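You operate a simulated robot arm through the tools that you are given. There is no shell and no other tool.

You run a simulated robot arm. Do the job below in one go: nothing can be reset, and whatever is moved stays where it is left.

JOB
Rinse the blue filter in the grey cabinet, then drain the cabinet.
Fine: Four pump strokes with the drawer shut; the filter stays in there. Shut the red drain lever again. Set down upright: what you pick out.

It is judged by the outcome, as a careful person would: the job done as asked, and still so three seconds after it is handed in. It fails if anything else is knocked over, pushed out of place, dropped, spilled or broken.

ROBOT AND FRAMES
A 7-joint arm with a fingered hand, fixed in place. Base frame: the origin is at the foot of the arm, x ahead of it, y to its left, z up. Lengths are in mm, angles in rad, forces in N, time in s.
With the tool pointing down near the work surface it reaches from about 460 to 900 mm from the base axis. Its first joint turns from -2.496 to 2.496 rad. Payload 3 kg.
The tool frame sits at the grasp point between the pads (the TCP): z along the fingers, y along the line on which they close. The tips reach 26 mm beyond it. The gripper opens to 148 mm. The gripper's body begins 73 mm behind the TCP. The gripper is a hand of 3 fingers: y runs from the thumb to the fingers, the wrist lies at [0, 0, -229] in the tool frame.
Orientation is that of the tool frame in the base frame, as a unit quaternion [w, x, y, z]. With the fingers straight down and closing along the base's y, the tool's x points along the base's -x, its y along +y and its z along -z.

CONTROLS
- The arm moves only by the tool nudge_tool. Its argument "commands" is a list of rows, each an object (a shift or turn left out is 0) with "translation": the shift along the tool's x, y, z in units of 20 mm (1.0 is 20 mm), a list of three; "angular": the turn, a rotation vector about the tool's x, y, z in units of 6 degrees (1.0 is 6 degrees), a list of three. In form: [{"translation": [tx, ty, tz], "angular": [rx, ry, rz]}, ...]. A call has 1 to 20 rows; each row shifts and turns the commanded pose from where the row before left it, along the tool's axes as they then stand. A call with a number of a shift or a turn outside -1 to 1 is refused whole. A row lasts 0.2 s, in which the tool goes at most 50 mm and 0.15 rad; a call with a longer step from one row to the next is refused whole. A pose out of reach is approached as far as the arm can. The call stops where the force on the tool passes 50 N (or 10 N more than at its start, if that is more) or the arm is blocked; 0.2 s more then pass. In this call time passes only in rows, and 0.2 s behind the last. The reply holds the time, the measured pose of the TCP, the force on the tool along the base axes, the opening and the grip force, in the units named above and with some noise, with the torque about the TCP (base axes, N m) and any sound that the robot's microphone picked up.
- Cameras (640 x 400 px; columns grow to the right, rows downward): "scene" is fixed at [51.4, 650.3, 1361.5]; the picture's right is [-0.58, -0.82, 0.00], its down [-0.22, 0.15, -0.96] and it looks along [0.79, -0.56, -0.26] (base axes); focal length 306 px, centre (320, 200). "wrist" rides on the gripper at [68, -39, -90] in the tool frame; the picture's right is [0.50, 0.87, 0.00], its down [-0.66, 0.38, -0.65] and it looks along [-0.57, 0.33, 0.76] (tool axes); focal length 222 px, centre (320, 200). There is no depth. A picture from a camera that has moved, and an enlarged one, comes with that camera's place and axes in the base frame and with its lens.
- snapshot(camera): a new picture of that camera. It takes no simulated time.
- slide_trunk(by): slides the trunk up (or, below 0, down) by that many mm; the arm rides with it, the base frame stays. It gives what a move gives, with no picture.
- curl_fingers(finger1, finger2, thumb_bend): sets how far each is bent, from 0 (flat) to 1 (curled in); at 0.3 the hand is open as for a grip, at 0.7 the pads meet at the TCP. One left out holds its place. A second passes; each finger stops where it meets its share of the squeeze, and holds until it gets a number again. It is the only way to open and close the hand. It gives what a move gives, with no picture; readings hold the bend of each and the force on the fingers (four entries, about 0 where the hand has none), thumb and palm.
- enlarge(camera, box): a new picture of the part [left, top, right, bottom] of that camera's present view, enlarged. It takes no simulated time.
- close_job(): hands the job in; it is judged then, once.

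Places have to be worked out from the pictures, the camera data and where the tool is seen. Open the gripper and draw the arm clear of the work before you hand the job in, unless the task says otherwise.

The tools are called after "Emit:" as a command line: name --argument value ..., lists and objects as JSON in quotes. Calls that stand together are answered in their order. nudge_tool: Moves the arm, as the interface text tells. Its arguments: {"type":"object","properties":{"commands":{"type":"array","items":{"type":"object","properties":{"translation":{"type":"array","items":{"type":"number"}},"angular":{"type":"array","items":{"type":"number"}}}}}},"required":["commands"]} The other tools are called the same way: slide_trunk (by) slides the trunk up or down; curl_fingers (finger1, finger2, thumb_bend) moves the fingers one by one; snapshot (camera) takes a picture; enlarge (camera, box) takes an enlarged picture of a part of a camera's view; close_job () hands the job in.

At the start:

```text
time_s: 0.0
tcp_pos: [898.4, -104.4, 1321.3]
ee_rot: [0.0, 0.001, 1.0, 0.0]
ft_force: [-0.2, -0.6, 0.5]
torque: [0.01, 0.02, 0.0]
finger_gap: 148.0
grasp_force: 0.0
shape: jaw
bend: [0.3, 0.3, 0.3]
finger forces: [0.1, 0.1, 0.0, 0.0, 0.0, 0.0]
trunk travel left (down, up): [-668.0, 222.0]
```

scene: 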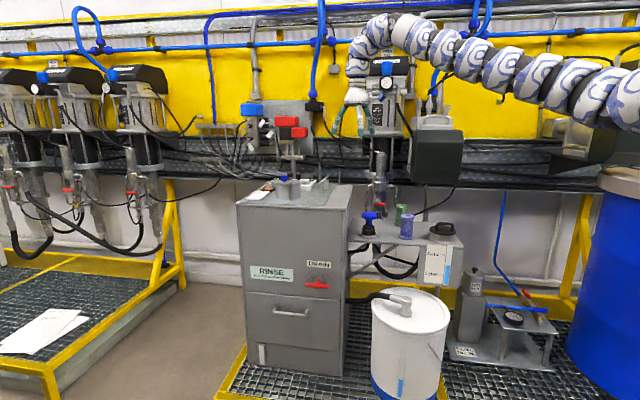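
wrist: 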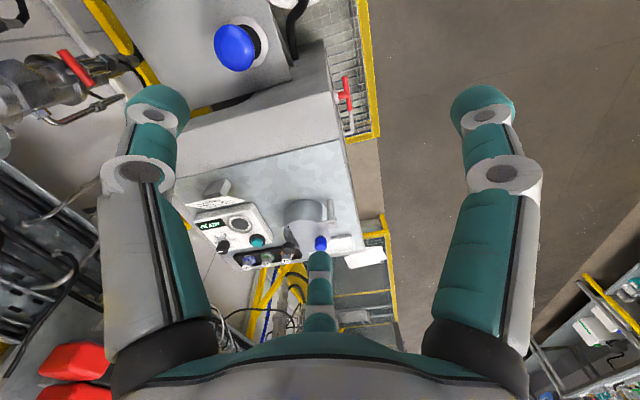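

I start by looking closely at the cabinet and surroundings to identify the drawer, pump, lever and filter.

Emit:
enlarge --camera "scene" --box '[220, 160, 380, 260]'

Emit:
enlarge --camera "scene" --box '[220, 250, 380, 380]'

Emit:
enlarge --camera "scene" --box '[340, 170, 560, 380]'

Emit:
enlarge --camera "wrist" --box '[160, 0, 400, 340]'

```text
4.00 times, centred on (300, 210) of scene
camera zoom: at [51.4, 650.3, 1361.5], right [-0.58, -0.82, 0.0], down [-0.22, 0.15, -0.96], along [0.79, -0.56, -0.26], focal length 1223 px, centre (400, 160)
```

zoom: 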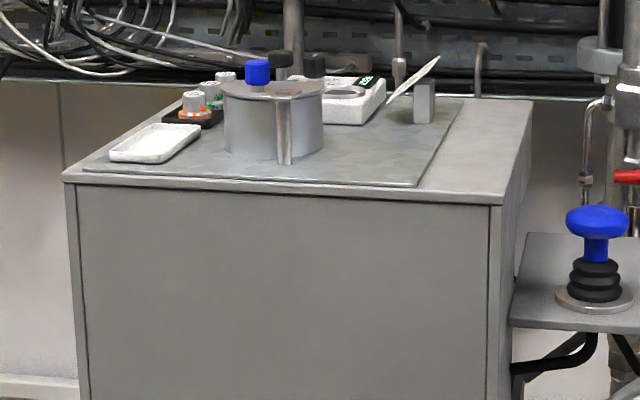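

```text
3.08 times, centred on (300, 315) of scene
camera zoom: at [51.4, 650.3, 1361.5], right [-0.58, -0.82, 0.0], down [-0.22, 0.15, -0.96], along [0.79, -0.56, -0.26], focal length 941 px, centre (382, -154)
```

zoom: 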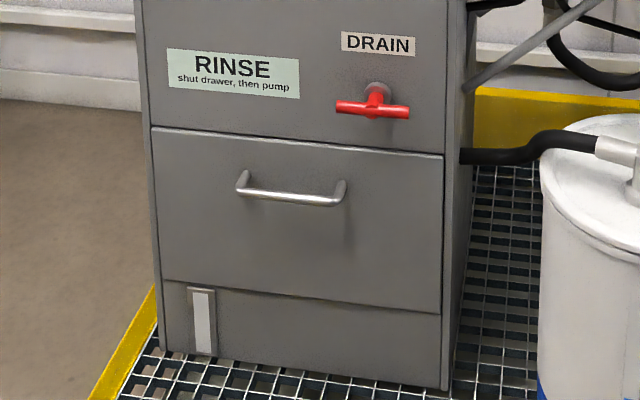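

```text
1.90 times, centred on (450, 275) of scene
camera zoom: at [51.4, 650.3, 1361.5], right [-0.58, -0.82, 0.0], down [-0.22, 0.15, -0.96], along [0.79, -0.56, -0.26], focal length 582 px, centre (72, 57)
```

zoom: 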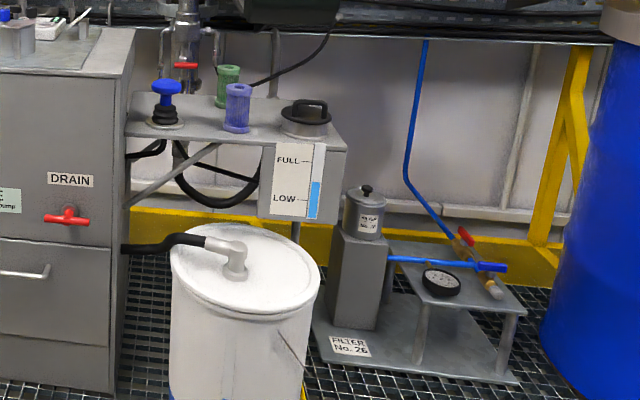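

```text
1.18 times, centred on (280, 170) of wrist
camera zoom: at [831.4, -142.7, 1411.3], right [-0.5, 0.87, 0.0], down [0.66, 0.38, 0.65], along [0.57, 0.33, -0.76], focal length 261 px, centre (367, 235)
```

zoom: 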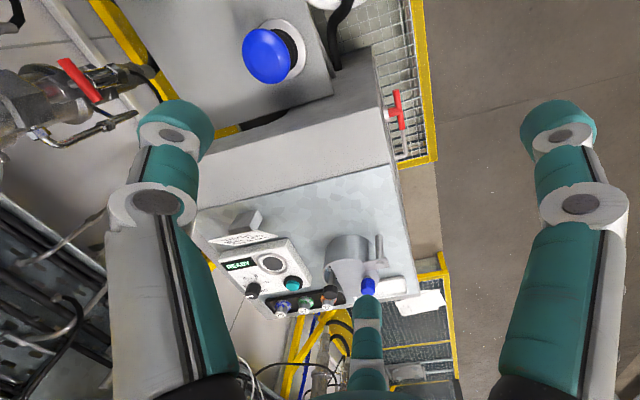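

The shelf beside the cabinet holds a blue pump knob with bellows, a violet-blue and a green filter. I look at those in more detail.

Emit:
enlarge --camera "scene" --box '[350, 190, 470, 265]'

Emit:
enlarge --camera "scene" --box '[370, 195, 430, 245]'

Emit:
enlarge --camera "scene" --box '[290, 250, 350, 300]'

Emit:
enlarge --camera "scene" --box '[240, 330, 300, 380]'

Emit:
enlarge --camera "scene" --box '[340, 275, 460, 400]'

```text
5.33 times, centred on (410, 228) of scene
camera zoom: at [51.4, 650.3, 1361.5], right [-0.58, -0.82, 0.0], down [-0.22, 0.15, -0.96], along [0.79, -0.56, -0.26], focal length 1631 px, centre (-160, 53)
```

zoom: 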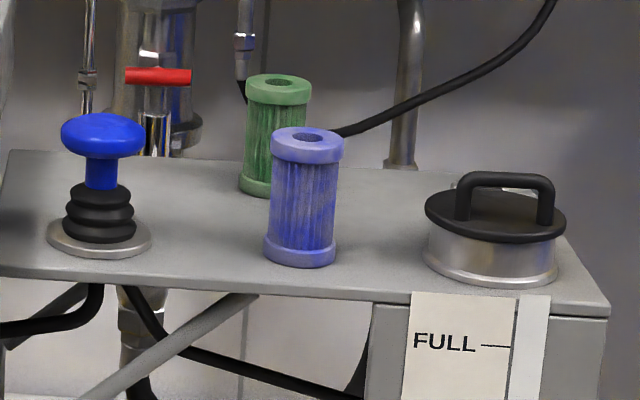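

```text
8.00 times, centred on (400, 220) of scene
camera zoom: at [51.4, 650.3, 1361.5], right [-0.58, -0.82, 0.0], down [-0.22, 0.15, -0.96], along [0.79, -0.56, -0.26], focal length 2446 px, centre (-320, 40)
```

zoom: 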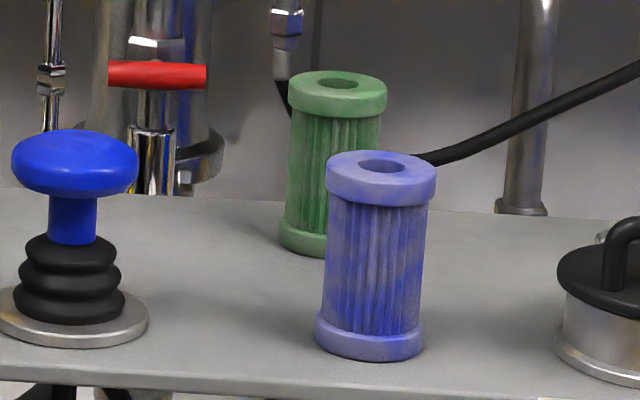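

```text
8.00 times, centred on (320, 275) of scene
camera zoom: at [51.4, 650.3, 1361.5], right [-0.58, -0.82, 0.0], down [-0.22, 0.15, -0.96], along [0.79, -0.56, -0.26], focal length 2446 px, centre (320, -400)
```

zoom: 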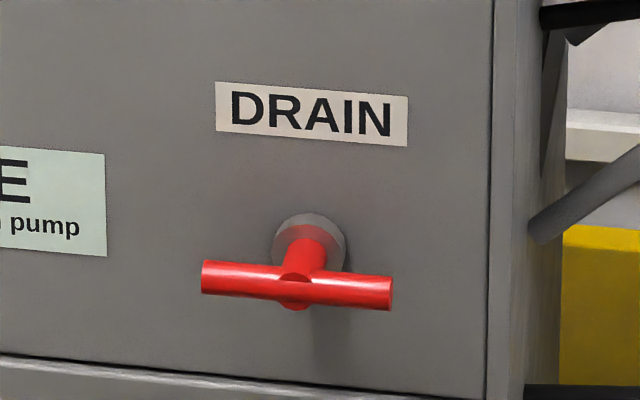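

```text
8.00 times, centred on (270, 355) of scene
camera zoom: at [51.4, 650.3, 1361.5], right [-0.58, -0.82, 0.0], down [-0.22, 0.15, -0.96], along [0.79, -0.56, -0.26], focal length 2446 px, centre (720, -1040)
```

zoom: 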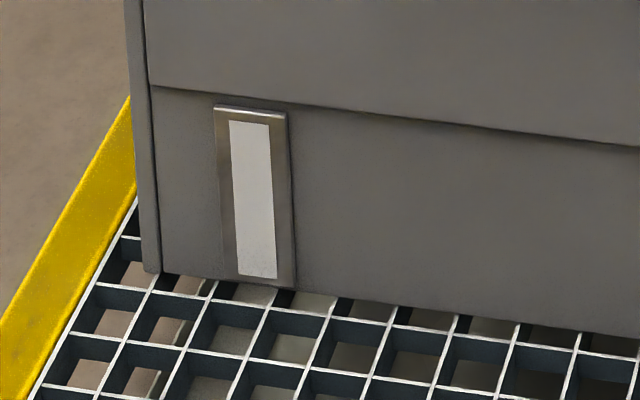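

```text
3.20 times, centred on (400, 338) of scene
camera zoom: at [51.4, 650.3, 1361.5], right [-0.58, -0.82, 0.0], down [-0.22, 0.15, -0.96], along [0.79, -0.56, -0.26], focal length 978 px, centre (64, -240)
```

zoom: 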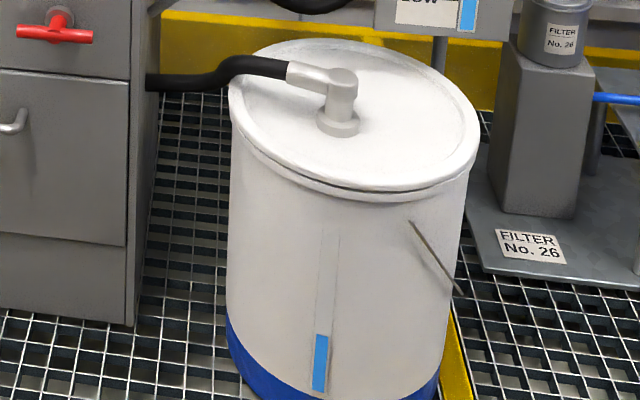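

Triangulating from both cameras: pump knob ≈(949,-244,949), lever ≈(963,22,694), drawer handle ≈(1045,99,555), with the cabinet front facing about (-0.69,0.72). I first draw the hand back and to the left, away from things, at the present height.

Emit:
nudge_tool --commands '[{"translation": [0.6, 1, 0]}, {"translation": [0.6, 1, 0]}, {"translation": [0.6, 1, 0]}, {"translation": [0.6, 1, 0]}, {"translation": [0.6, 1, 0]}, {"translation": [0.6, 1, 0]}, {"translation": [0.6, 1, 0]}, {"translation": [0.6, 1, 0]}, {"translation": [0.6, 1, 0]}, {"translation": [0.6, 1, 0]}, {"translation": [0.6, 1, 0]}, {"translation": [0.6, 1, 0]}, {"translation": [0.6, 1, 0]}, {"translation": [0.6, 1, 0]}, {"translation": [0.6, 1, 0]}, {"translation": [0.6, 1, 0]}, {"translation": [0.6, 1, 0]}, {"translation": [0.6, 1, 0]}, {"translation": [0.6, 1, 0]}, {"translation": [0.6, 1, 0]}]'

```text
time_s: 4.2
tcp_pos: [668.4, 301.0, 1298.2]
ee_rot: [0.0, 0.0, 1.0, 0.0]
ft_force: [-0.3, -0.2, 1.1]
torque: [-0.01, 0.03, -0.03]
finger_gap: 147.6
grasp_force: 0.0
shape: jaw
bend: [0.3, 0.3, 0.3]
finger forces: [0.0, 0.0, 0.0, 0.0, 0.0, 0.0]
out of reach, approached as far as the arm can: row 2, 3, 4, 6, 8, 10
trunk travel left (down, up): [-668.0, 222.0]
```

The hand is at (668,301,1298), clear of the cabinet. I now turn it about the vertical so that its closing line is along the cabinet's front normal, and take pictures.

Emit:
nudge_tool --commands '[{"angular": [0, 0, -1]}, {"angular": [0, 0, -1]}, {"angular": [0, 0, -1]}, {"angular": [0, 0, -1]}, {"angular": [0, 0, -1]}, {"angular": [0, 0, -1]}, {"angular": [0, 0, -1]}, {"angular": [0, 0, -0.3]}]'

Emit:
slide_trunk --by -300

Emit:
snapshot --camera "wrist"

Emit:
snapshot --camera "scene"

```text
time_s: 6.0
tcp_pos: [669.3, 298.1, 1296.8]
ee_rot: [0.0, -0.374, 0.927, 0.0]
ft_force: [-1.3, -0.1, -0.3]
torque: [-0.01, 0.02, -0.05]
finger_gap: 147.7
grasp_force: 0.2
shape: jaw
bend: [0.3, 0.3, 0.3]
finger forces: [0.0, 0.1, 0.0, 0.0, 0.0, 0.0]
trunk travel left (down, up): [-668.0, 222.0]
```

```text
time_s: 9.0
tcp_pos: [668.5, 298.0, 997.2]
ee_rot: [0.001, -0.373, 0.928, 0.0]
ft_force: [-0.4, -0.2, 0.9]
torque: [0.0, 0.0, 0.0]
finger_gap: 147.8
grasp_force: 0.1
shape: jaw
bend: [0.3, 0.3, 0.3]
finger forces: [0.0, 0.1, 0.1, 0.0, 0.0, 0.0]
trunk travel left (down, up): [-368.0, 522.0]
```

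```text
taken
camera wrist: at [647.5, 224.3, 1088.0], right [-0.96, 0.28, 0.0], down [0.21, 0.73, 0.65], along [0.18, 0.63, -0.76], focal length 222 px, centre (320, 200)
```

wrist: 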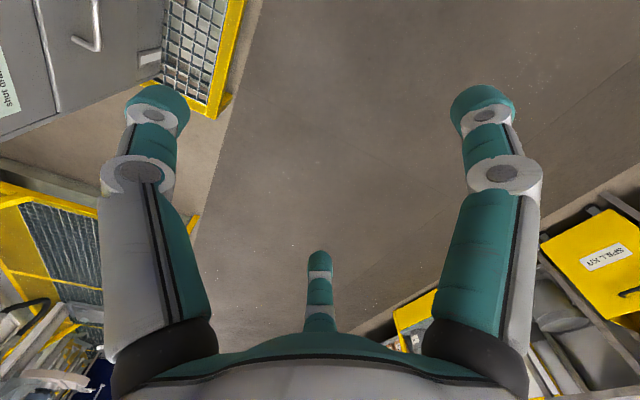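

```text
taken
```

scene: 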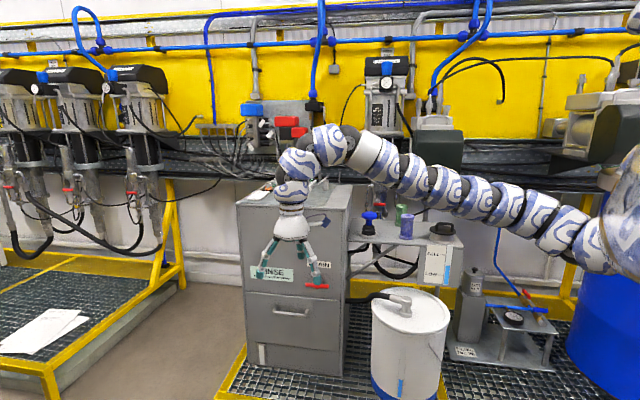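

The hand has three fingers at 120° and the cabinet is set at about 45°. I tilt the tool toward the cabinet front by 60° and lower the trunk, so the wrist camera can see the front with the drawer handle and lever.

Emit:
nudge_tool --commands '[{"angular": [1, 0, 0]}, {"angular": [1, 0, 0]}, {"angular": [1, 0, 0]}, {"angular": [1, 0, 0]}, {"angular": [1, 0, 0]}, {"angular": [1, 0, 0]}, {"angular": [1, 0, 0]}, {"angular": [1, 0, 0]}, {"angular": [1, 0, 0]}, {"angular": [1, 0, 0]}]'

Emit:
slide_trunk --by -200

Emit:
snapshot --camera "wrist"

Emit:
snapshot --camera "scene"

```text
time_s: 11.2
tcp_pos: [683.4, 309.2, 971.4]
ee_rot: [0.187, -0.321, 0.804, -0.464]
ft_force: [0.7, 0.4, 0.5]
torque: [-0.01, -0.03, 0.02]
finger_gap: 147.9
grasp_force: 0.1
shape: jaw
bend: [0.3, 0.3, 0.3]
finger forces: [0.0, 0.0, 0.1, 0.0, 0.0, 0.1]
out of reach, approached as far as the arm can: row 1, 2, 3, 4
trunk travel left (down, up): [-368.0, 522.0]
```

```text
time_s: 13.4
tcp_pos: [682.4, 310.3, 770.8]
ee_rot: [0.186, -0.323, 0.803, -0.464]
ft_force: [-0.2, -0.2, 0.1]
torque: [0.0, -0.01, -0.03]
finger_gap: 148.0
grasp_force: 0.1
shape: jaw
bend: [0.3, 0.3, 0.3]
finger forces: [0.1, 0.1, 0.0, 0.1, 0.0, 0.1]
trunk travel left (down, up): [-168.0, 722.0]
```

```text
taken
camera wrist: at [594.8, 305.6, 850.2], right [-0.66, -0.03, -0.75], down [-0.05, 1.0, 0.0], along [0.75, 0.04, -0.66], focal length 222 px, centre (320, 200)
```

wrist: 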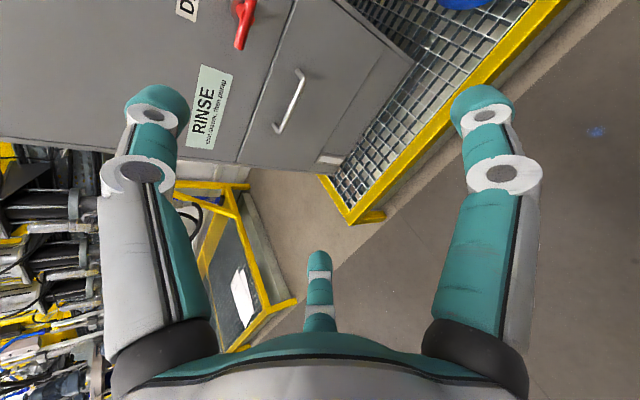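

```text
taken
```

scene: 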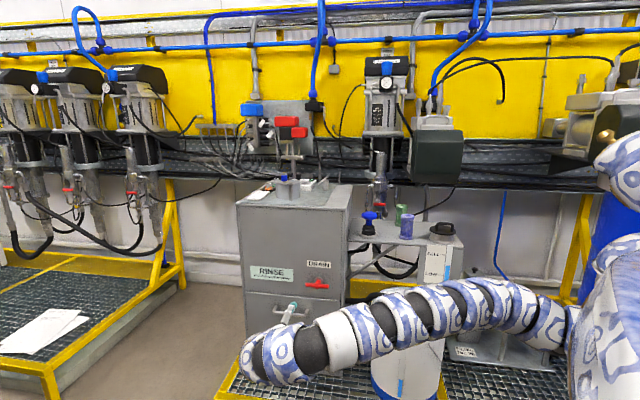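

The wrist camera now sees handle, lever and front. I enlarge to get exact pixels.

Emit:
enlarge --camera "wrist" --box '[180, 0, 420, 180]'

Emit:
enlarge --camera "wrist" --box '[250, 50, 350, 150]'

Emit:
enlarge --camera "scene" --box '[230, 180, 370, 380]'

```text
2.22 times, centred on (300, 90) of wrist
camera zoom: at [594.8, 305.6, 850.2], right [-0.66, -0.03, -0.75], down [-0.05, 1.0, 0.0], along [0.75, 0.04, -0.66], focal length 494 px, centre (364, 444)
```

zoom: 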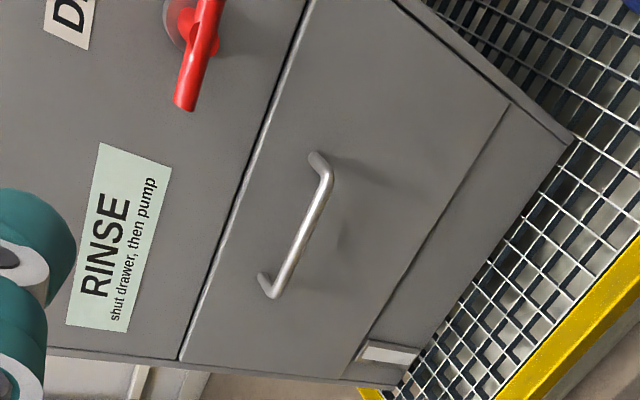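

```text
4.00 times, centred on (300, 100) of wrist
camera zoom: at [594.8, 305.6, 850.2], right [-0.66, -0.03, -0.75], down [-0.05, 1.0, 0.0], along [0.75, 0.04, -0.66], focal length 888 px, centre (400, 600)
```

zoom: 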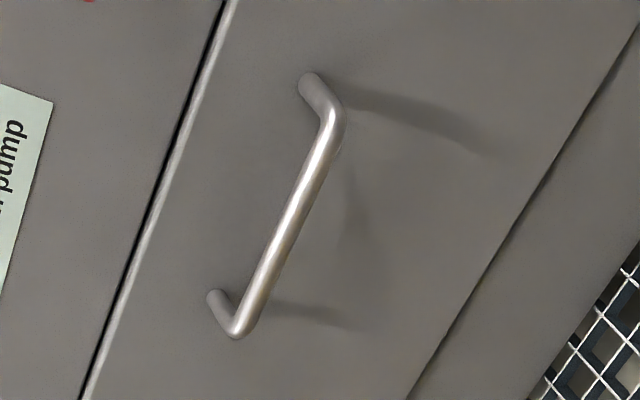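

```text
2.00 times, centred on (300, 280) of scene
camera zoom: at [51.4, 650.3, 1361.5], right [-0.58, -0.82, 0.0], down [-0.22, 0.15, -0.96], along [0.79, -0.56, -0.26], focal length 612 px, centre (360, 40)
```

zoom: 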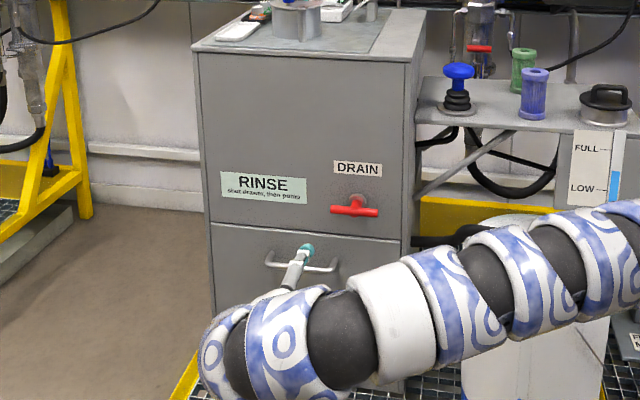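

Handle mid-bar estimate is about (1015–1045, 100–118, 555–572); I approach part of the way along the tool axis while keeping the fingers open, then look again for a better fix.

Emit:
nudge_tool --commands '[{"translation": [-0.4, 0, 1]}, {"translation": [-0.4, 0, 1]}, {"translation": [-0.4, 0, 1]}, {"translation": [-0.4, 0, 1]}, {"translation": [-0.4, 0, 1]}, {"translation": [-0.4, 0, 1]}, {"translation": [-0.4, 0, 1]}, {"translation": [-0.4, 0, 1]}, {"translation": [-0.4, 0, 1]}, {"translation": [-0.4, 0, 1]}]'

Emit:
snapshot --camera "wrist"

Emit:
snapshot --camera "scene"

```text
time_s: 15.6
tcp_pos: [862.4, 238.3, 670.3]
ee_rot: [0.187, -0.323, 0.803, -0.464]
ft_force: [-0.7, -1.1, 0.3]
torque: [0.0, 0.01, -0.02]
finger_gap: 148.0
grasp_force: 0.1
shape: jaw
bend: [0.3, 0.3, 0.3]
finger forces: [0.0, 0.1, 0.1, 0.1, 0.0, 0.0]
trunk travel left (down, up): [-168.0, 722.0]
```

```text
taken
camera wrist: at [772.5, 234.6, 750.8], right [-0.66, -0.03, -0.75], down [-0.05, 1.0, 0.0], along [0.75, 0.04, -0.66], focal length 222 px, centre (320, 200)
```

wrist: 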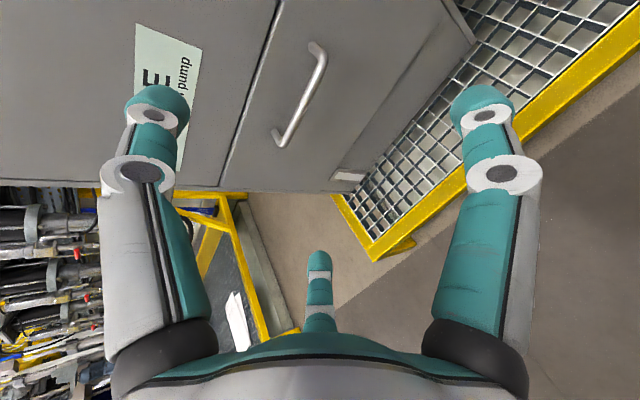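

```text
taken
```

scene: 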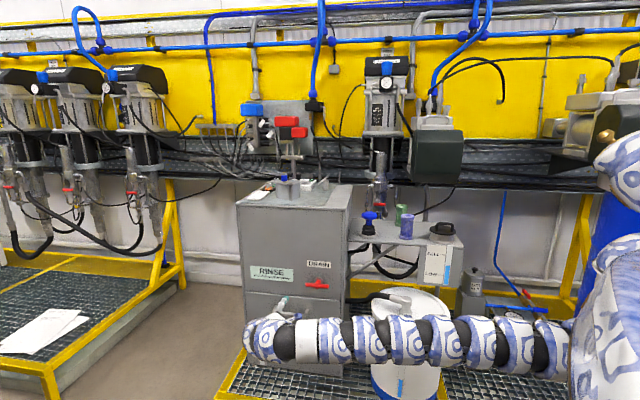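

Emit:
enlarge --camera "wrist" --box '[220, 0, 380, 200]'

Emit:
enlarge --camera "wrist" --box '[260, 30, 360, 160]'

```text
2.00 times, centred on (300, 100) of wrist
camera zoom: at [772.5, 234.6, 750.8], right [-0.66, -0.03, -0.75], down [-0.05, 1.0, 0.0], along [0.75, 0.04, -0.66], focal length 444 px, centre (360, 400)
```

zoom: 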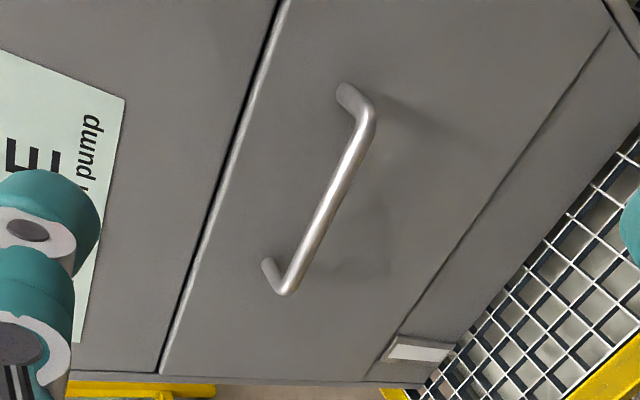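

```text
3.08 times, centred on (310, 95) of wrist
camera zoom: at [772.5, 234.6, 750.8], right [-0.66, -0.03, -0.75], down [-0.05, 1.0, 0.0], along [0.75, 0.04, -0.66], focal length 684 px, centre (351, 523)
```

zoom: 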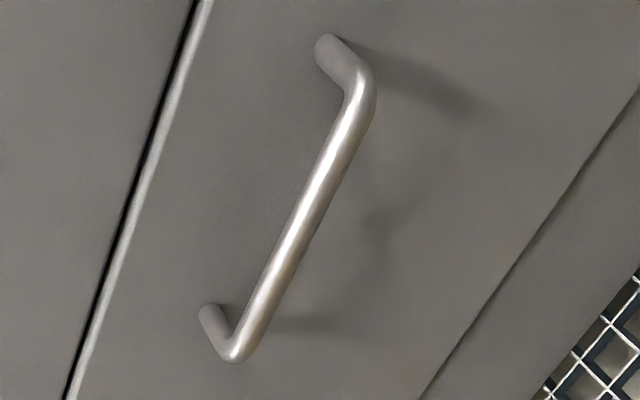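

Using the two wrist views together with the scene ray, the handle bar runs from about (1012,45,534) to (1109,142,534), mid (1060,94,534), along (0.707,0.707). I level the tool (tilt to 90°) so that thumb is above and fingers below the bar.

Emit:
nudge_tool --commands '[{"angular": [1, 0, 0]}, {"angular": [1, 0, 0]}, {"angular": [1, 0, 0]}, {"angular": [1, 0, 0]}, {"angular": [1, 0, 0]}]'

Emit:
snapshot --camera "wrist"

```text
time_s: 16.8
tcp_pos: [833.0, 220.9, 654.7]
ee_rot: [0.257, -0.269, 0.672, -0.64]
ft_force: [0.3, 0.5, 0.5]
torque: [-0.01, 0.02, 0.01]
finger_gap: 147.8
grasp_force: 0.1
shape: jaw
bend: [0.3, 0.3, 0.3]
finger forces: [0.0, 0.0, 0.1, 0.0, 0.0, 0.0]
out of reach, approached as far as the arm can: row 1, 2, 3, 4
trunk travel left (down, up): [-168.0, 722.0]
```

```text
taken
camera wrist: at [722.6, 237.8, 698.8], right [-0.39, -0.31, -0.87], down [0.01, 0.94, -0.34], along [0.92, -0.14, -0.36], focal length 222 px, centre (320, 200)
```

wrist: 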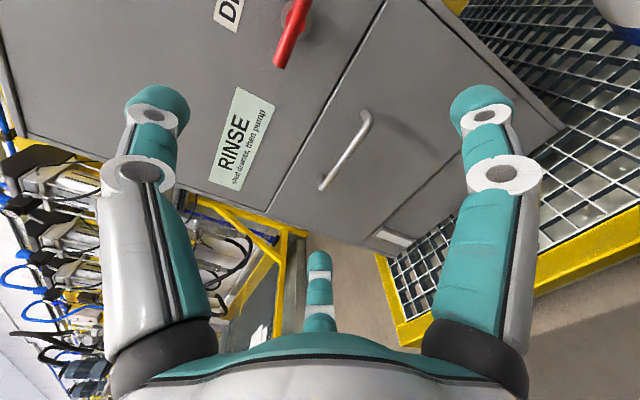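

Emit:
enlarge --camera "wrist" --box '[270, 0, 430, 250]'

Emit:
enlarge --camera "wrist" --box '[300, 90, 400, 200]'

```text
1.60 times, centred on (350, 125) of wrist
camera zoom: at [722.6, 237.8, 698.8], right [-0.39, -0.31, -0.87], down [0.01, 0.94, -0.34], along [0.92, -0.14, -0.36], focal length 355 px, centre (272, 320)
```

zoom: 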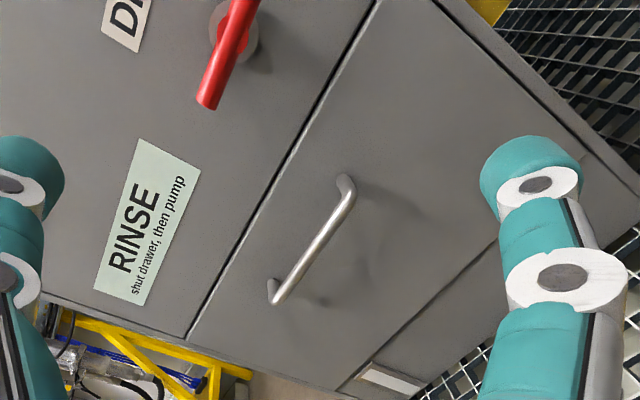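

```text
3.64 times, centred on (350, 145) of wrist
camera zoom: at [722.6, 237.8, 698.8], right [-0.39, -0.31, -0.87], down [0.01, 0.94, -0.34], along [0.92, -0.14, -0.36], focal length 808 px, centre (211, 400)
```

zoom: 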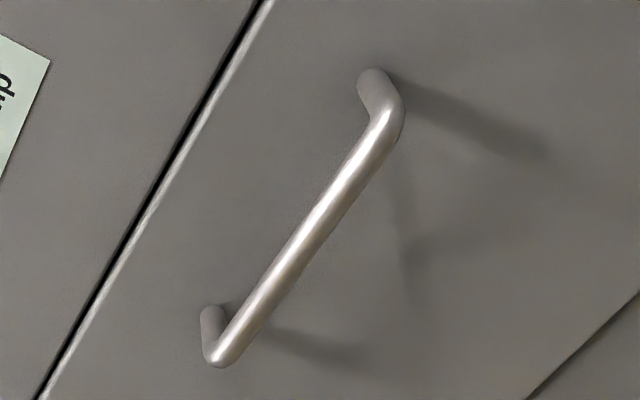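

I need a better fix at closer range: move to about 130 mm in front of the handle, at its height.

Emit:
nudge_tool --commands '[{"translation": [-0.66, 0.9, 0.96]}, {"translation": [-0.66, 0.9, 0.96]}, {"translation": [-0.66, 0.9, 0.96]}, {"translation": [-0.66, 0.9, 0.96]}, {"translation": [-0.66, 0.9, 0.96]}]'

Emit:
snapshot --camera "wrist"

Emit:
snapshot --camera "scene"

```text
time_s: 18.0
tcp_pos: [859.9, 180.3, 623.1]
ee_rot: [0.257, -0.271, 0.673, -0.639]
ft_force: [-0.1, -0.5, -0.4]
torque: [0.0, 0.02, -0.01]
finger_gap: 147.8
grasp_force: 0.0
shape: jaw
bend: [0.3, 0.3, 0.3]
finger forces: [0.0, 0.0, 0.1, 0.1, 0.0, 0.0]
out of reach, approached as far as the arm can: row 1, 2, 3, 4, 5
trunk travel left (down, up): [-168.0, 722.0]
```

```text
taken
camera wrist: at [751.2, 197.6, 667.5], right [-0.39, -0.31, -0.86], down [0.01, 0.94, -0.34], along [0.92, -0.14, -0.37], focal length 222 px, centre (320, 200)
```

wrist: 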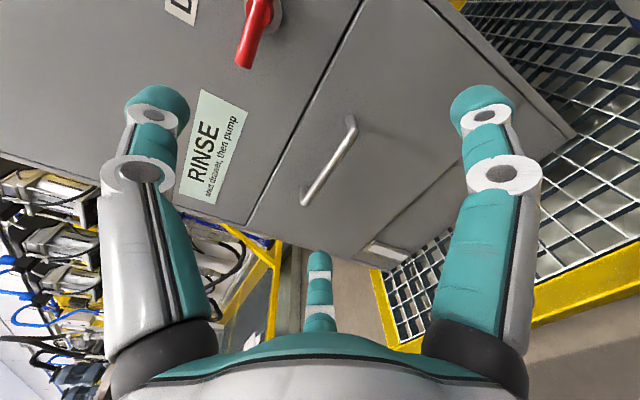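

```text
taken
```

scene: 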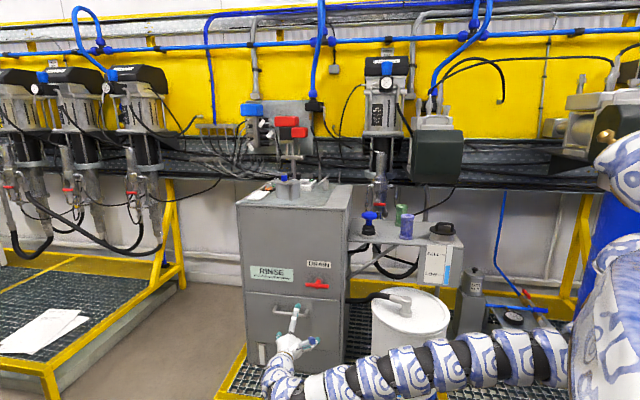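

This orientation is at the reach limit, so I will yaw the tool toward the radial direction (about 36° about vertical) and dip it about 27° downward, then lower the trunk.

Emit:
nudge_tool --commands '[{"translation": [0, 0, -1], "angular": [0, -1, 0]}, {"translation": [0, 0, -1], "angular": [0, -1, 0]}, {"translation": [0, 0, -1], "angular": [0, -1, 0]}, {"angular": [0, -1, 0]}, {"angular": [0, -1, 0]}, {"angular": [0, -1, 0]}, {"angular": [-1, 0, 0]}, {"angular": [-1, 0, 0]}, {"angular": [-1, 0, 0]}, {"angular": [-1, 0, 0]}, {"angular": [-0.5, 0, 0]}]'

Emit:
snapshot --camera "scene"

Emit:
snapshot --camera "wrist"

```text
time_s: 20.4
tcp_pos: [844.5, 260.0, 575.4]
ee_rot: [0.333, -0.547, 0.668, -0.379]
ft_force: [-0.6, 0.0, 0.4]
torque: [-0.02, 0.01, 0.03]
finger_gap: 147.7
grasp_force: 0.0
shape: jaw
bend: [0.3, 0.3, 0.3]
finger forces: [0.1, 0.0, 0.0, 0.0, 0.0, 0.0]
out of reach, approached as far as the arm can: row 6, 7, 8, 9, 10
trunk travel left (down, up): [-168.0, 722.0]
```

```text
taken
```

scene: 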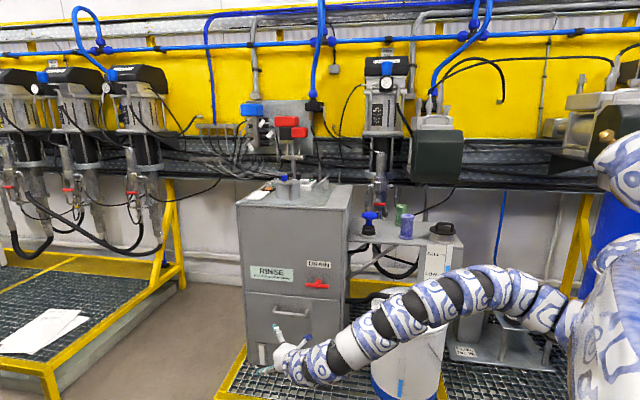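

```text
taken
camera wrist: at [775.0, 203.1, 652.4], right [-0.51, -0.39, -0.77], down [-0.63, 0.78, 0.01], along [0.59, 0.49, -0.64], focal length 222 px, centre (320, 200)
```

wrist: 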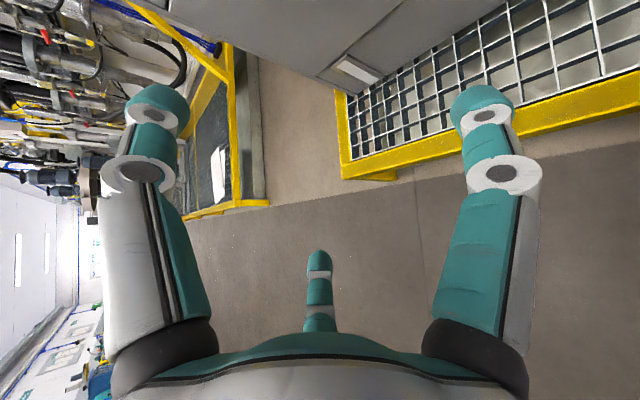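

The tool now points forward and 29° down as wanted. I test which way it can move freely from here: up and back a little, straight.

Emit:
nudge_tool --commands '[{"translation": [0, -1, 0]}, {"translation": [0, -1, 0]}, {"translation": [0, -1, 0]}]'

Emit:
nudge_tool --commands '[{"translation": [0, 0, 1]}, {"translation": [0, 0, 1]}, {"translation": [0, 0, 1]}]'

```text
time_s: 21.2
tcp_pos: [879.0, 259.7, 625.1]
ee_rot: [0.333, -0.547, 0.668, -0.378]
ft_force: [-0.6, -0.3, -0.6]
torque: [0.01, 0.0, -0.02]
finger_gap: 147.9
grasp_force: 0.1
shape: jaw
bend: [0.3, 0.3, 0.3]
finger forces: [0.0, 0.0, 0.0, 0.1, 0.1, 0.0]
out of reach, approached as far as the arm can: row 1, 2
trunk travel left (down, up): [-168.0, 722.0]
```

```text
time_s: 22.0
tcp_pos: [931.2, 250.8, 596.1]
ee_rot: [0.333, -0.548, 0.667, -0.378]
ft_force: [-0.3, 0.4, 1.4]
torque: [0.03, -0.01, 0.02]
finger_gap: 147.9
grasp_force: 0.0
shape: jaw
bend: [0.3, 0.3, 0.3]
finger forces: [0.0, 0.1, 0.0, 0.1, 0.0, 0.1]
trunk travel left (down, up): [-168.0, 722.0]
```

Moving outward works exactly. I shift right toward the handle, staying about 100 mm short along the tool axis, and look.

Emit:
nudge_tool --commands '[{"translation": [1, -0.27, 0.2]}, {"translation": [1, -0.27, 0.2]}, {"translation": [1, -0.27, 0.2]}, {"translation": [1, -0.27, 0.2]}, {"translation": [1, -0.27, 0.2]}, {"translation": [1, -0.27, 0.2]}]'

Emit:
snapshot --camera "wrist"

Emit:
snapshot --camera "scene"

```text
time_s: 23.4
tcp_pos: [959.8, 133.0, 600.6]
ee_rot: [0.333, -0.548, 0.667, -0.38]
ft_force: [0.6, -0.3, -0.1]
torque: [-0.01, 0.01, -0.01]
finger_gap: 147.9
grasp_force: 0.0
shape: jaw
bend: [0.3, 0.3, 0.3]
finger forces: [0.0, 0.1, 0.1, 0.0, 0.1, 0.0]
out of reach, approached as far as the arm can: row 5, 6
trunk travel left (down, up): [-168.0, 722.0]
```

```text
taken
camera wrist: at [888.9, 75.4, 677.6], right [-0.5, -0.39, -0.77], down [-0.63, 0.78, 0.01], along [0.6, 0.49, -0.64], focal length 222 px, centre (320, 200)
```

wrist: 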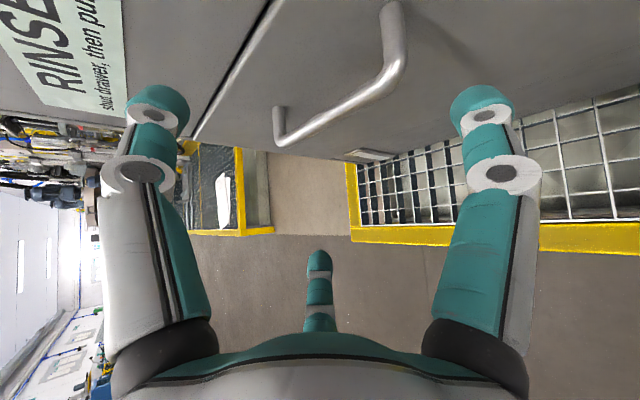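

```text
taken
```

scene: 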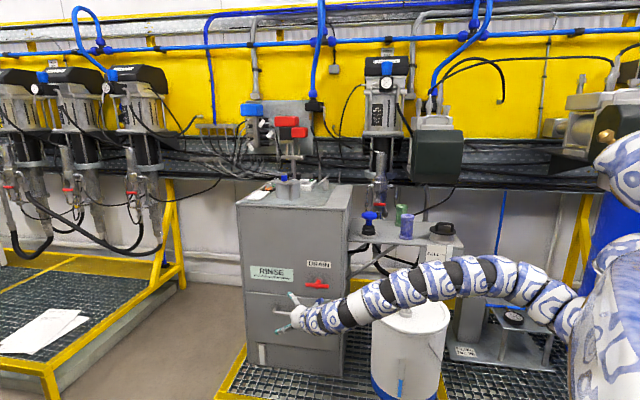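

Now the handle is well triangulated: right bend ≈(989,62,561), left bend ≈(1094,158,556), mid ≈(1041,110,559), standoff about 40 mm. I pre-close the hand partly so that the thumb clears the face, then advance most of the way.

Emit:
curl_fingers --finger1 0.45 --finger2 0.45 --thumb_bend 0.53

Emit:
nudge_tool --commands '[{"translation": [0.1, -0.06, 0.8]}, {"translation": [0.1, -0.06, 0.8]}, {"translation": [0.1, -0.06, 0.8]}]'

Emit:
snapshot --camera "wrist"

Emit:
snapshot --camera "scene"

```text
time_s: 24.4
tcp_pos: [959.8, 133.0, 600.6]
ee_rot: [0.334, -0.547, 0.668, -0.379]
ft_force: [0.2, -0.3, 0.9]
torque: [-0.02, 0.02, -0.01]
finger_gap: 66.3
grasp_force: 0.1
shape: fingers
bend: [0.45, 0.45, 0.53]
finger forces: [0.0, 0.0, 0.0, 0.0, 0.0, 0.0]
trunk travel left (down, up): [-168.0, 722.0]
```

```text
time_s: 25.2
tcp_pos: [1000.4, 120.7, 580.0]
ee_rot: [0.332, -0.548, 0.668, -0.378]
ft_force: [-1.0, 0.4, -0.7]
torque: [0.07, 0.03, -0.07]
finger_gap: 66.8
grasp_force: 1.2
shape: fingers
bend: [0.45, 0.45, 0.53]
finger forces: [1.4, 0.0, 0.0, 0.0, 0.0, 0.0]
trunk travel left (down, up): [-168.0, 722.0]
```

```text
taken
camera wrist: at [931.2, 63.2, 656.5], right [-0.5, -0.39, -0.77], down [-0.63, 0.78, 0.01], along [0.59, 0.49, -0.64], focal length 222 px, centre (320, 200)
```

wrist: 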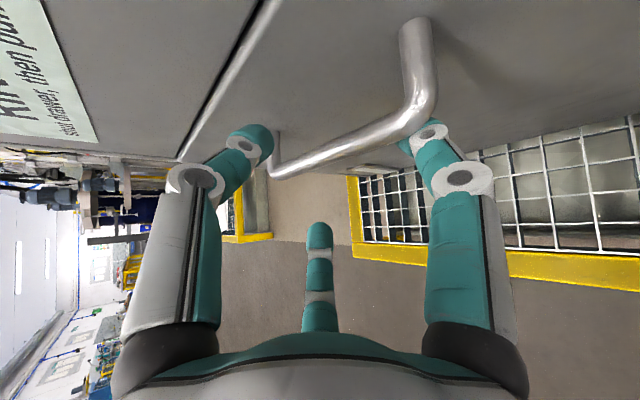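

```text
taken
```

scene: 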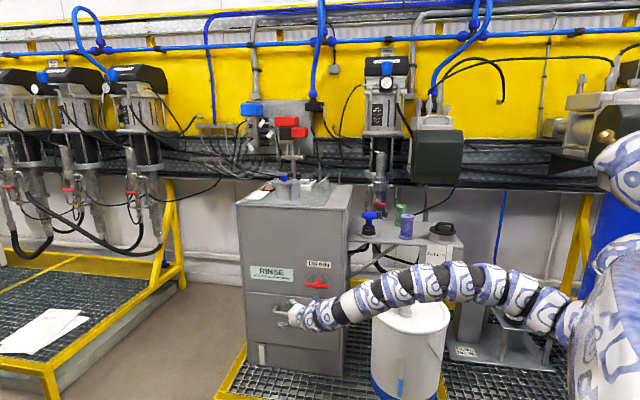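

A finger (finger1) lightly touches the underside of the bar near its right bend. I open the two fingers a bit and roll the tool 18° about its axis so the hand lines up with the bar.

Emit:
curl_fingers --finger1 0.38 --finger2 0.38 --thumb_bend 0.55

Emit:
nudge_tool --commands '[{"angular": [0, 0, 1]}, {"angular": [0, 0, 1]}, {"angular": [0, 0, 1]}, {"translation": [0, 0, 0.7]}]'

Emit:
snapshot --camera "wrist"

```text
time_s: 26.2
tcp_pos: [1001.7, 121.6, 581.1]
ee_rot: [0.334, -0.547, 0.668, -0.378]
ft_force: [-1.1, -0.2, -0.6]
torque: [0.0, -0.01, 0.01]
finger_gap: 75.1
grasp_force: 0.2
shape: fingers
bend: [0.38, 0.38, 0.55]
finger forces: [0.0, 0.1, 0.1, 0.0, 0.0, 0.0]
trunk travel left (down, up): [-168.0, 722.0]
```

```text
time_s: 27.2
tcp_pos: [1013.4, 118.5, 572.8]
ee_rot: [0.389, -0.436, 0.745, -0.321]
ft_force: [0.2, 0.2, -0.3]
torque: [-0.02, -0.03, -0.03]
finger_gap: 74.9
grasp_force: 0.1
shape: fingers
bend: [0.38, 0.38, 0.55]
finger forces: [0.0, 0.0, 0.0, 0.0, 0.0, 0.0]
trunk travel left (down, up): [-168.0, 722.0]
```

```text
taken
camera wrist: at [930.5, 55.1, 629.5], right [-0.51, -0.09, -0.86], down [-0.51, 0.84, 0.21], along [0.7, 0.54, -0.47], focal length 222 px, centre (320, 200)
```

wrist: 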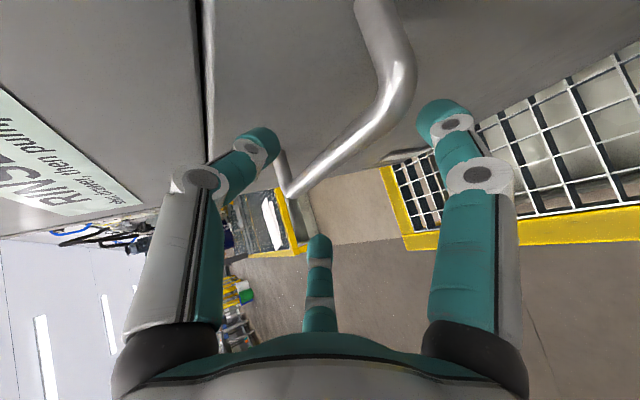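

The projected bar matches the picture within a few pixels, so the fix is good. I advance 24 mm to bring the bar between thumb and fingers, then check contacts.

Emit:
nudge_tool --commands '[{"translation": [0.05, -0.05, 0.6]}, {"translation": [0.05, -0.05, 0.6]}]'

Emit:
snapshot --camera "wrist"

```text
time_s: 27.8
tcp_pos: [1033.7, 114.0, 561.9]
ee_rot: [0.389, -0.438, 0.744, -0.322]
ft_force: [-2.1, 2.6, 0.1]
torque: [-0.06, -0.05, 0.06]
finger_gap: 72.5
grasp_force: 1.9
shape: fingers
bend: [0.38, 0.38, 0.56]
finger forces: [0.0, 0.0, 0.0, 0.0, 4.0, 0.0]
trunk travel left (down, up): [-168.0, 722.0]
```

```text
taken
camera wrist: at [951.0, 49.8, 619.0], right [-0.51, -0.1, -0.86], down [-0.51, 0.84, 0.21], along [0.7, 0.54, -0.47], focal length 222 px, centre (320, 200)
```

wrist: 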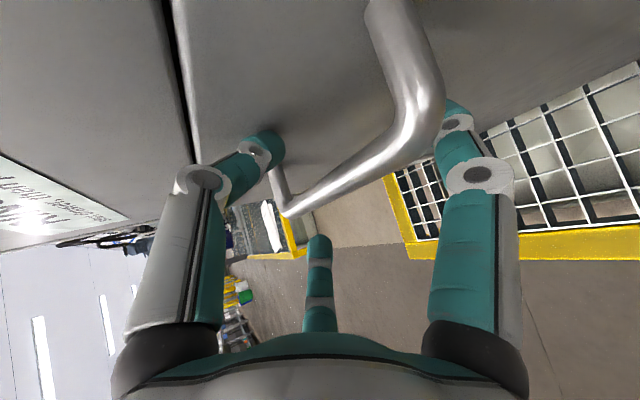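

The thumb tip just touches the drawer face (4 N), so the bar is in the hand. I back off 4 mm and close all three on the bar.

Emit:
nudge_tool --commands '[{"translation": [0, 0, -0.2]}]'

Emit:
curl_fingers --finger1 0.72 --finger2 0.72 --thumb_bend 0.72

Emit:
snapshot --camera "wrist"

```text
time_s: 28.2
tcp_pos: [1030.3, 112.9, 563.8]
ee_rot: [0.389, -0.436, 0.746, -0.321]
ft_force: [-1.8, 0.8, 0.3]
torque: [-0.03, -0.04, 0.08]
finger_gap: 73.7
grasp_force: 1.3
shape: fingers
bend: [0.38, 0.38, 0.56]
finger forces: [0.0, 0.0, 0.0, 0.0, 1.7, 0.0]
trunk travel left (down, up): [-168.0, 722.0]
```

```text
time_s: 29.2
tcp_pos: [1031.4, 112.6, 563.6]
ee_rot: [0.388, -0.436, 0.746, -0.321]
ft_force: [1.2, 0.1, -8.6]
torque: [-0.02, 0.04, 0.08]
finger_gap: 4.7
grasp_force: 8.4
shape: fingers
bend: [0.66, 0.63, 0.69]
finger forces: [5.9, 7.3, 0.1, 0.0, 3.7, 0.0]
trunk travel left (down, up): [-168.0, 722.0]
```

```text
taken
camera wrist: at [948.2, 49.2, 620.1], right [-0.51, -0.09, -0.86], down [-0.51, 0.84, 0.21], along [0.7, 0.54, -0.47], focal length 222 px, centre (320, 200)
```

wrist: 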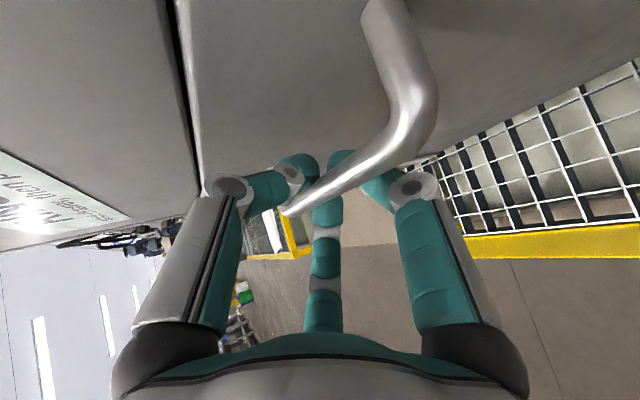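

The bar is gripped between thumb (behind/above) and fingers (below). I pull 40 mm along the face normal and check whether the drawer follows.

Emit:
nudge_tool --commands '[{"translation": [-0.214, 0.288, -0.349]}, {"translation": [-0.428, 0.576, -0.697]}, {"translation": [-0.428, 0.576, -0.697]}]'

Emit:
snapshot --camera "wrist"

Emit:
enlarge --camera "scene" --box '[230, 230, 390, 390]'

```text
time_s: 30.0
tcp_pos: [997.4, 150.6, 562.2]
ee_rot: [0.387, -0.437, 0.745, -0.322]
ft_force: [-2.8, -1.3, -6.6]
torque: [-0.02, 0.1, 0.03]
finger_gap: 5.3
grasp_force: 8.2
shape: fingers
bend: [0.66, 0.64, 0.69]
finger forces: [5.2, 7.4, 0.0, 0.0, 4.4, 0.0]
trunk travel left (down, up): [-168.0, 722.0]
```

```text
taken
camera wrist: at [913.0, 85.6, 620.1], right [-0.51, -0.09, -0.86], down [-0.51, 0.84, 0.21], along [0.7, 0.54, -0.47], focal length 222 px, centre (320, 200)
```

wrist: 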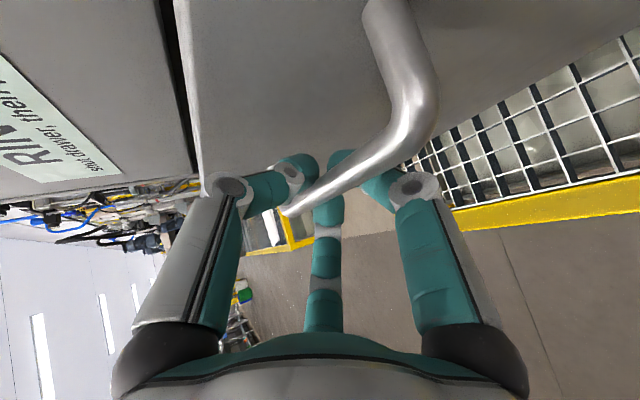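

```text
2.50 times, centred on (310, 310) of scene
camera zoom: at [51.4, 650.3, 1361.5], right [-0.58, -0.82, 0.0], down [-0.22, 0.15, -0.96], along [0.79, -0.56, -0.26], focal length 764 px, centre (345, -75)
```

zoom: 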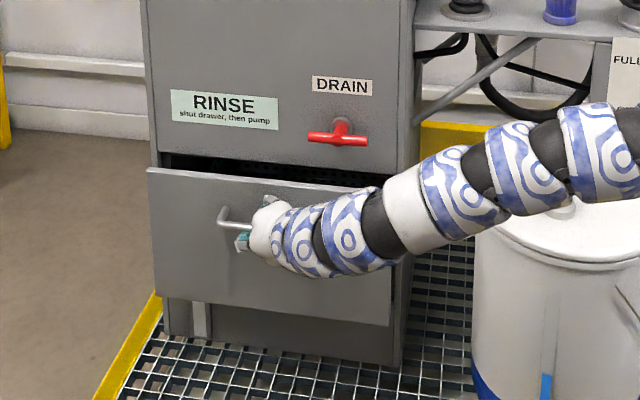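

The drawer is following. I keep pulling along the normal, another 100 mm.

Emit:
nudge_tool --commands '[{"translation": [-0.428, 0.576, -0.697]}, {"translation": [-0.428, 0.576, -0.697]}, {"translation": [-0.428, 0.576, -0.697]}, {"translation": [-0.428, 0.576, -0.697]}, {"translation": [-0.428, 0.576, -0.697]}]'

Emit:
snapshot --camera "wrist"

Emit:
snapshot --camera "scene"

```text
time_s: 31.2
tcp_pos: [926.8, 222.9, 563.2]
ee_rot: [0.389, -0.437, 0.745, -0.321]
ft_force: [-4.0, -1.9, -8.1]
torque: [0.0, 0.12, 0.03]
finger_gap: 5.7
grasp_force: 8.6
shape: fingers
bend: [0.66, 0.65, 0.69]
finger forces: [4.7, 8.1, 0.1, 0.0, 4.4, 0.1]
trunk travel left (down, up): [-168.0, 722.0]
```

```text
taken
camera wrist: at [843.4, 159.1, 620.5], right [-0.51, -0.09, -0.86], down [-0.51, 0.84, 0.21], along [0.7, 0.54, -0.47], focal length 222 px, centre (320, 200)
```

wrist: 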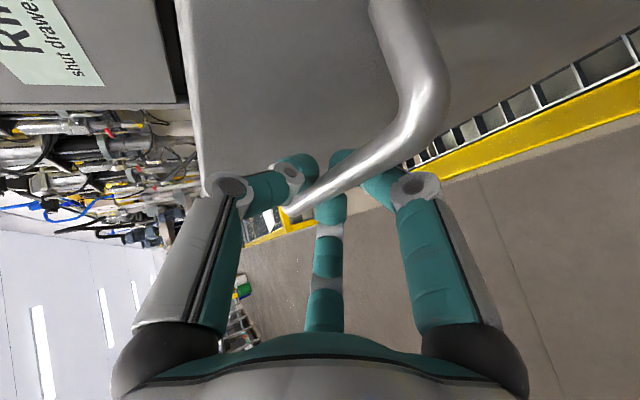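

```text
taken
```

scene: 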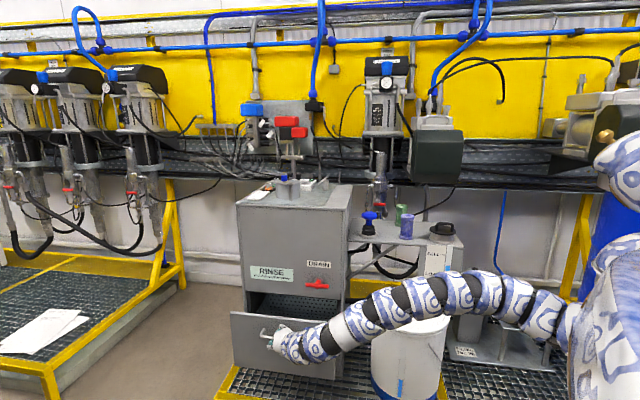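

About 150 mm open; I pull another 100 mm and watch the force.

Emit:
nudge_tool --commands '[{"translation": [-0.428, 0.576, -0.697]}, {"translation": [-0.428, 0.576, -0.697]}, {"translation": [-0.428, 0.576, -0.697]}, {"translation": [-0.428, 0.576, -0.697]}, {"translation": [-0.428, 0.576, -0.697]}]'

Emit:
snapshot --camera "wrist"

Emit:
enlarge --camera "scene" --box '[210, 240, 370, 390]'

```text
time_s: 32.4
tcp_pos: [858.0, 294.5, 564.5]
ee_rot: [0.389, -0.437, 0.745, -0.321]
ft_force: [-4.7, -3.0, -7.8]
torque: [-0.02, 0.12, -0.01]
finger_gap: 6.0
grasp_force: 8.8
shape: fingers
bend: [0.66, 0.65, 0.69]
finger forces: [4.7, 8.1, 0.1, 0.1, 4.5, 0.0]
trunk travel left (down, up): [-168.0, 722.0]
```

```text
taken
camera wrist: at [774.2, 230.3, 620.5], right [-0.51, -0.09, -0.86], down [-0.51, 0.84, 0.21], along [0.7, 0.54, -0.47], focal length 222 px, centre (320, 200)
```

wrist: 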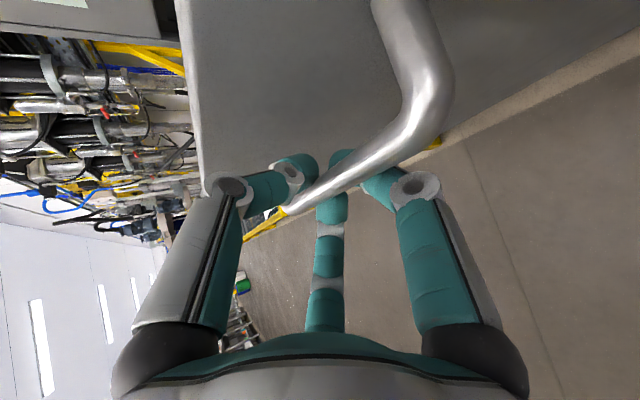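

```text
2.67 times, centred on (290, 315) of scene
camera zoom: at [51.4, 650.3, 1361.5], right [-0.58, -0.82, 0.0], down [-0.22, 0.15, -0.96], along [0.79, -0.56, -0.26], focal length 815 px, centre (400, -107)
```

zoom: 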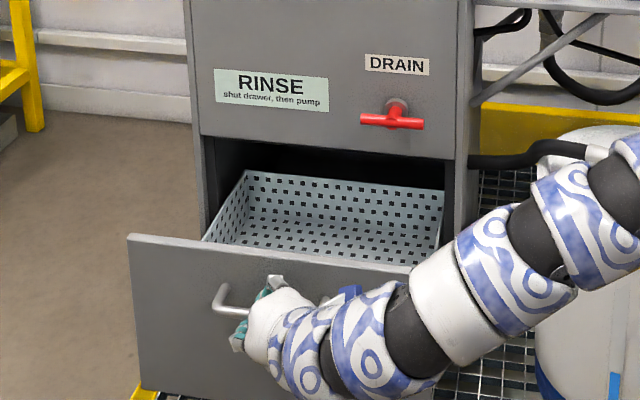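

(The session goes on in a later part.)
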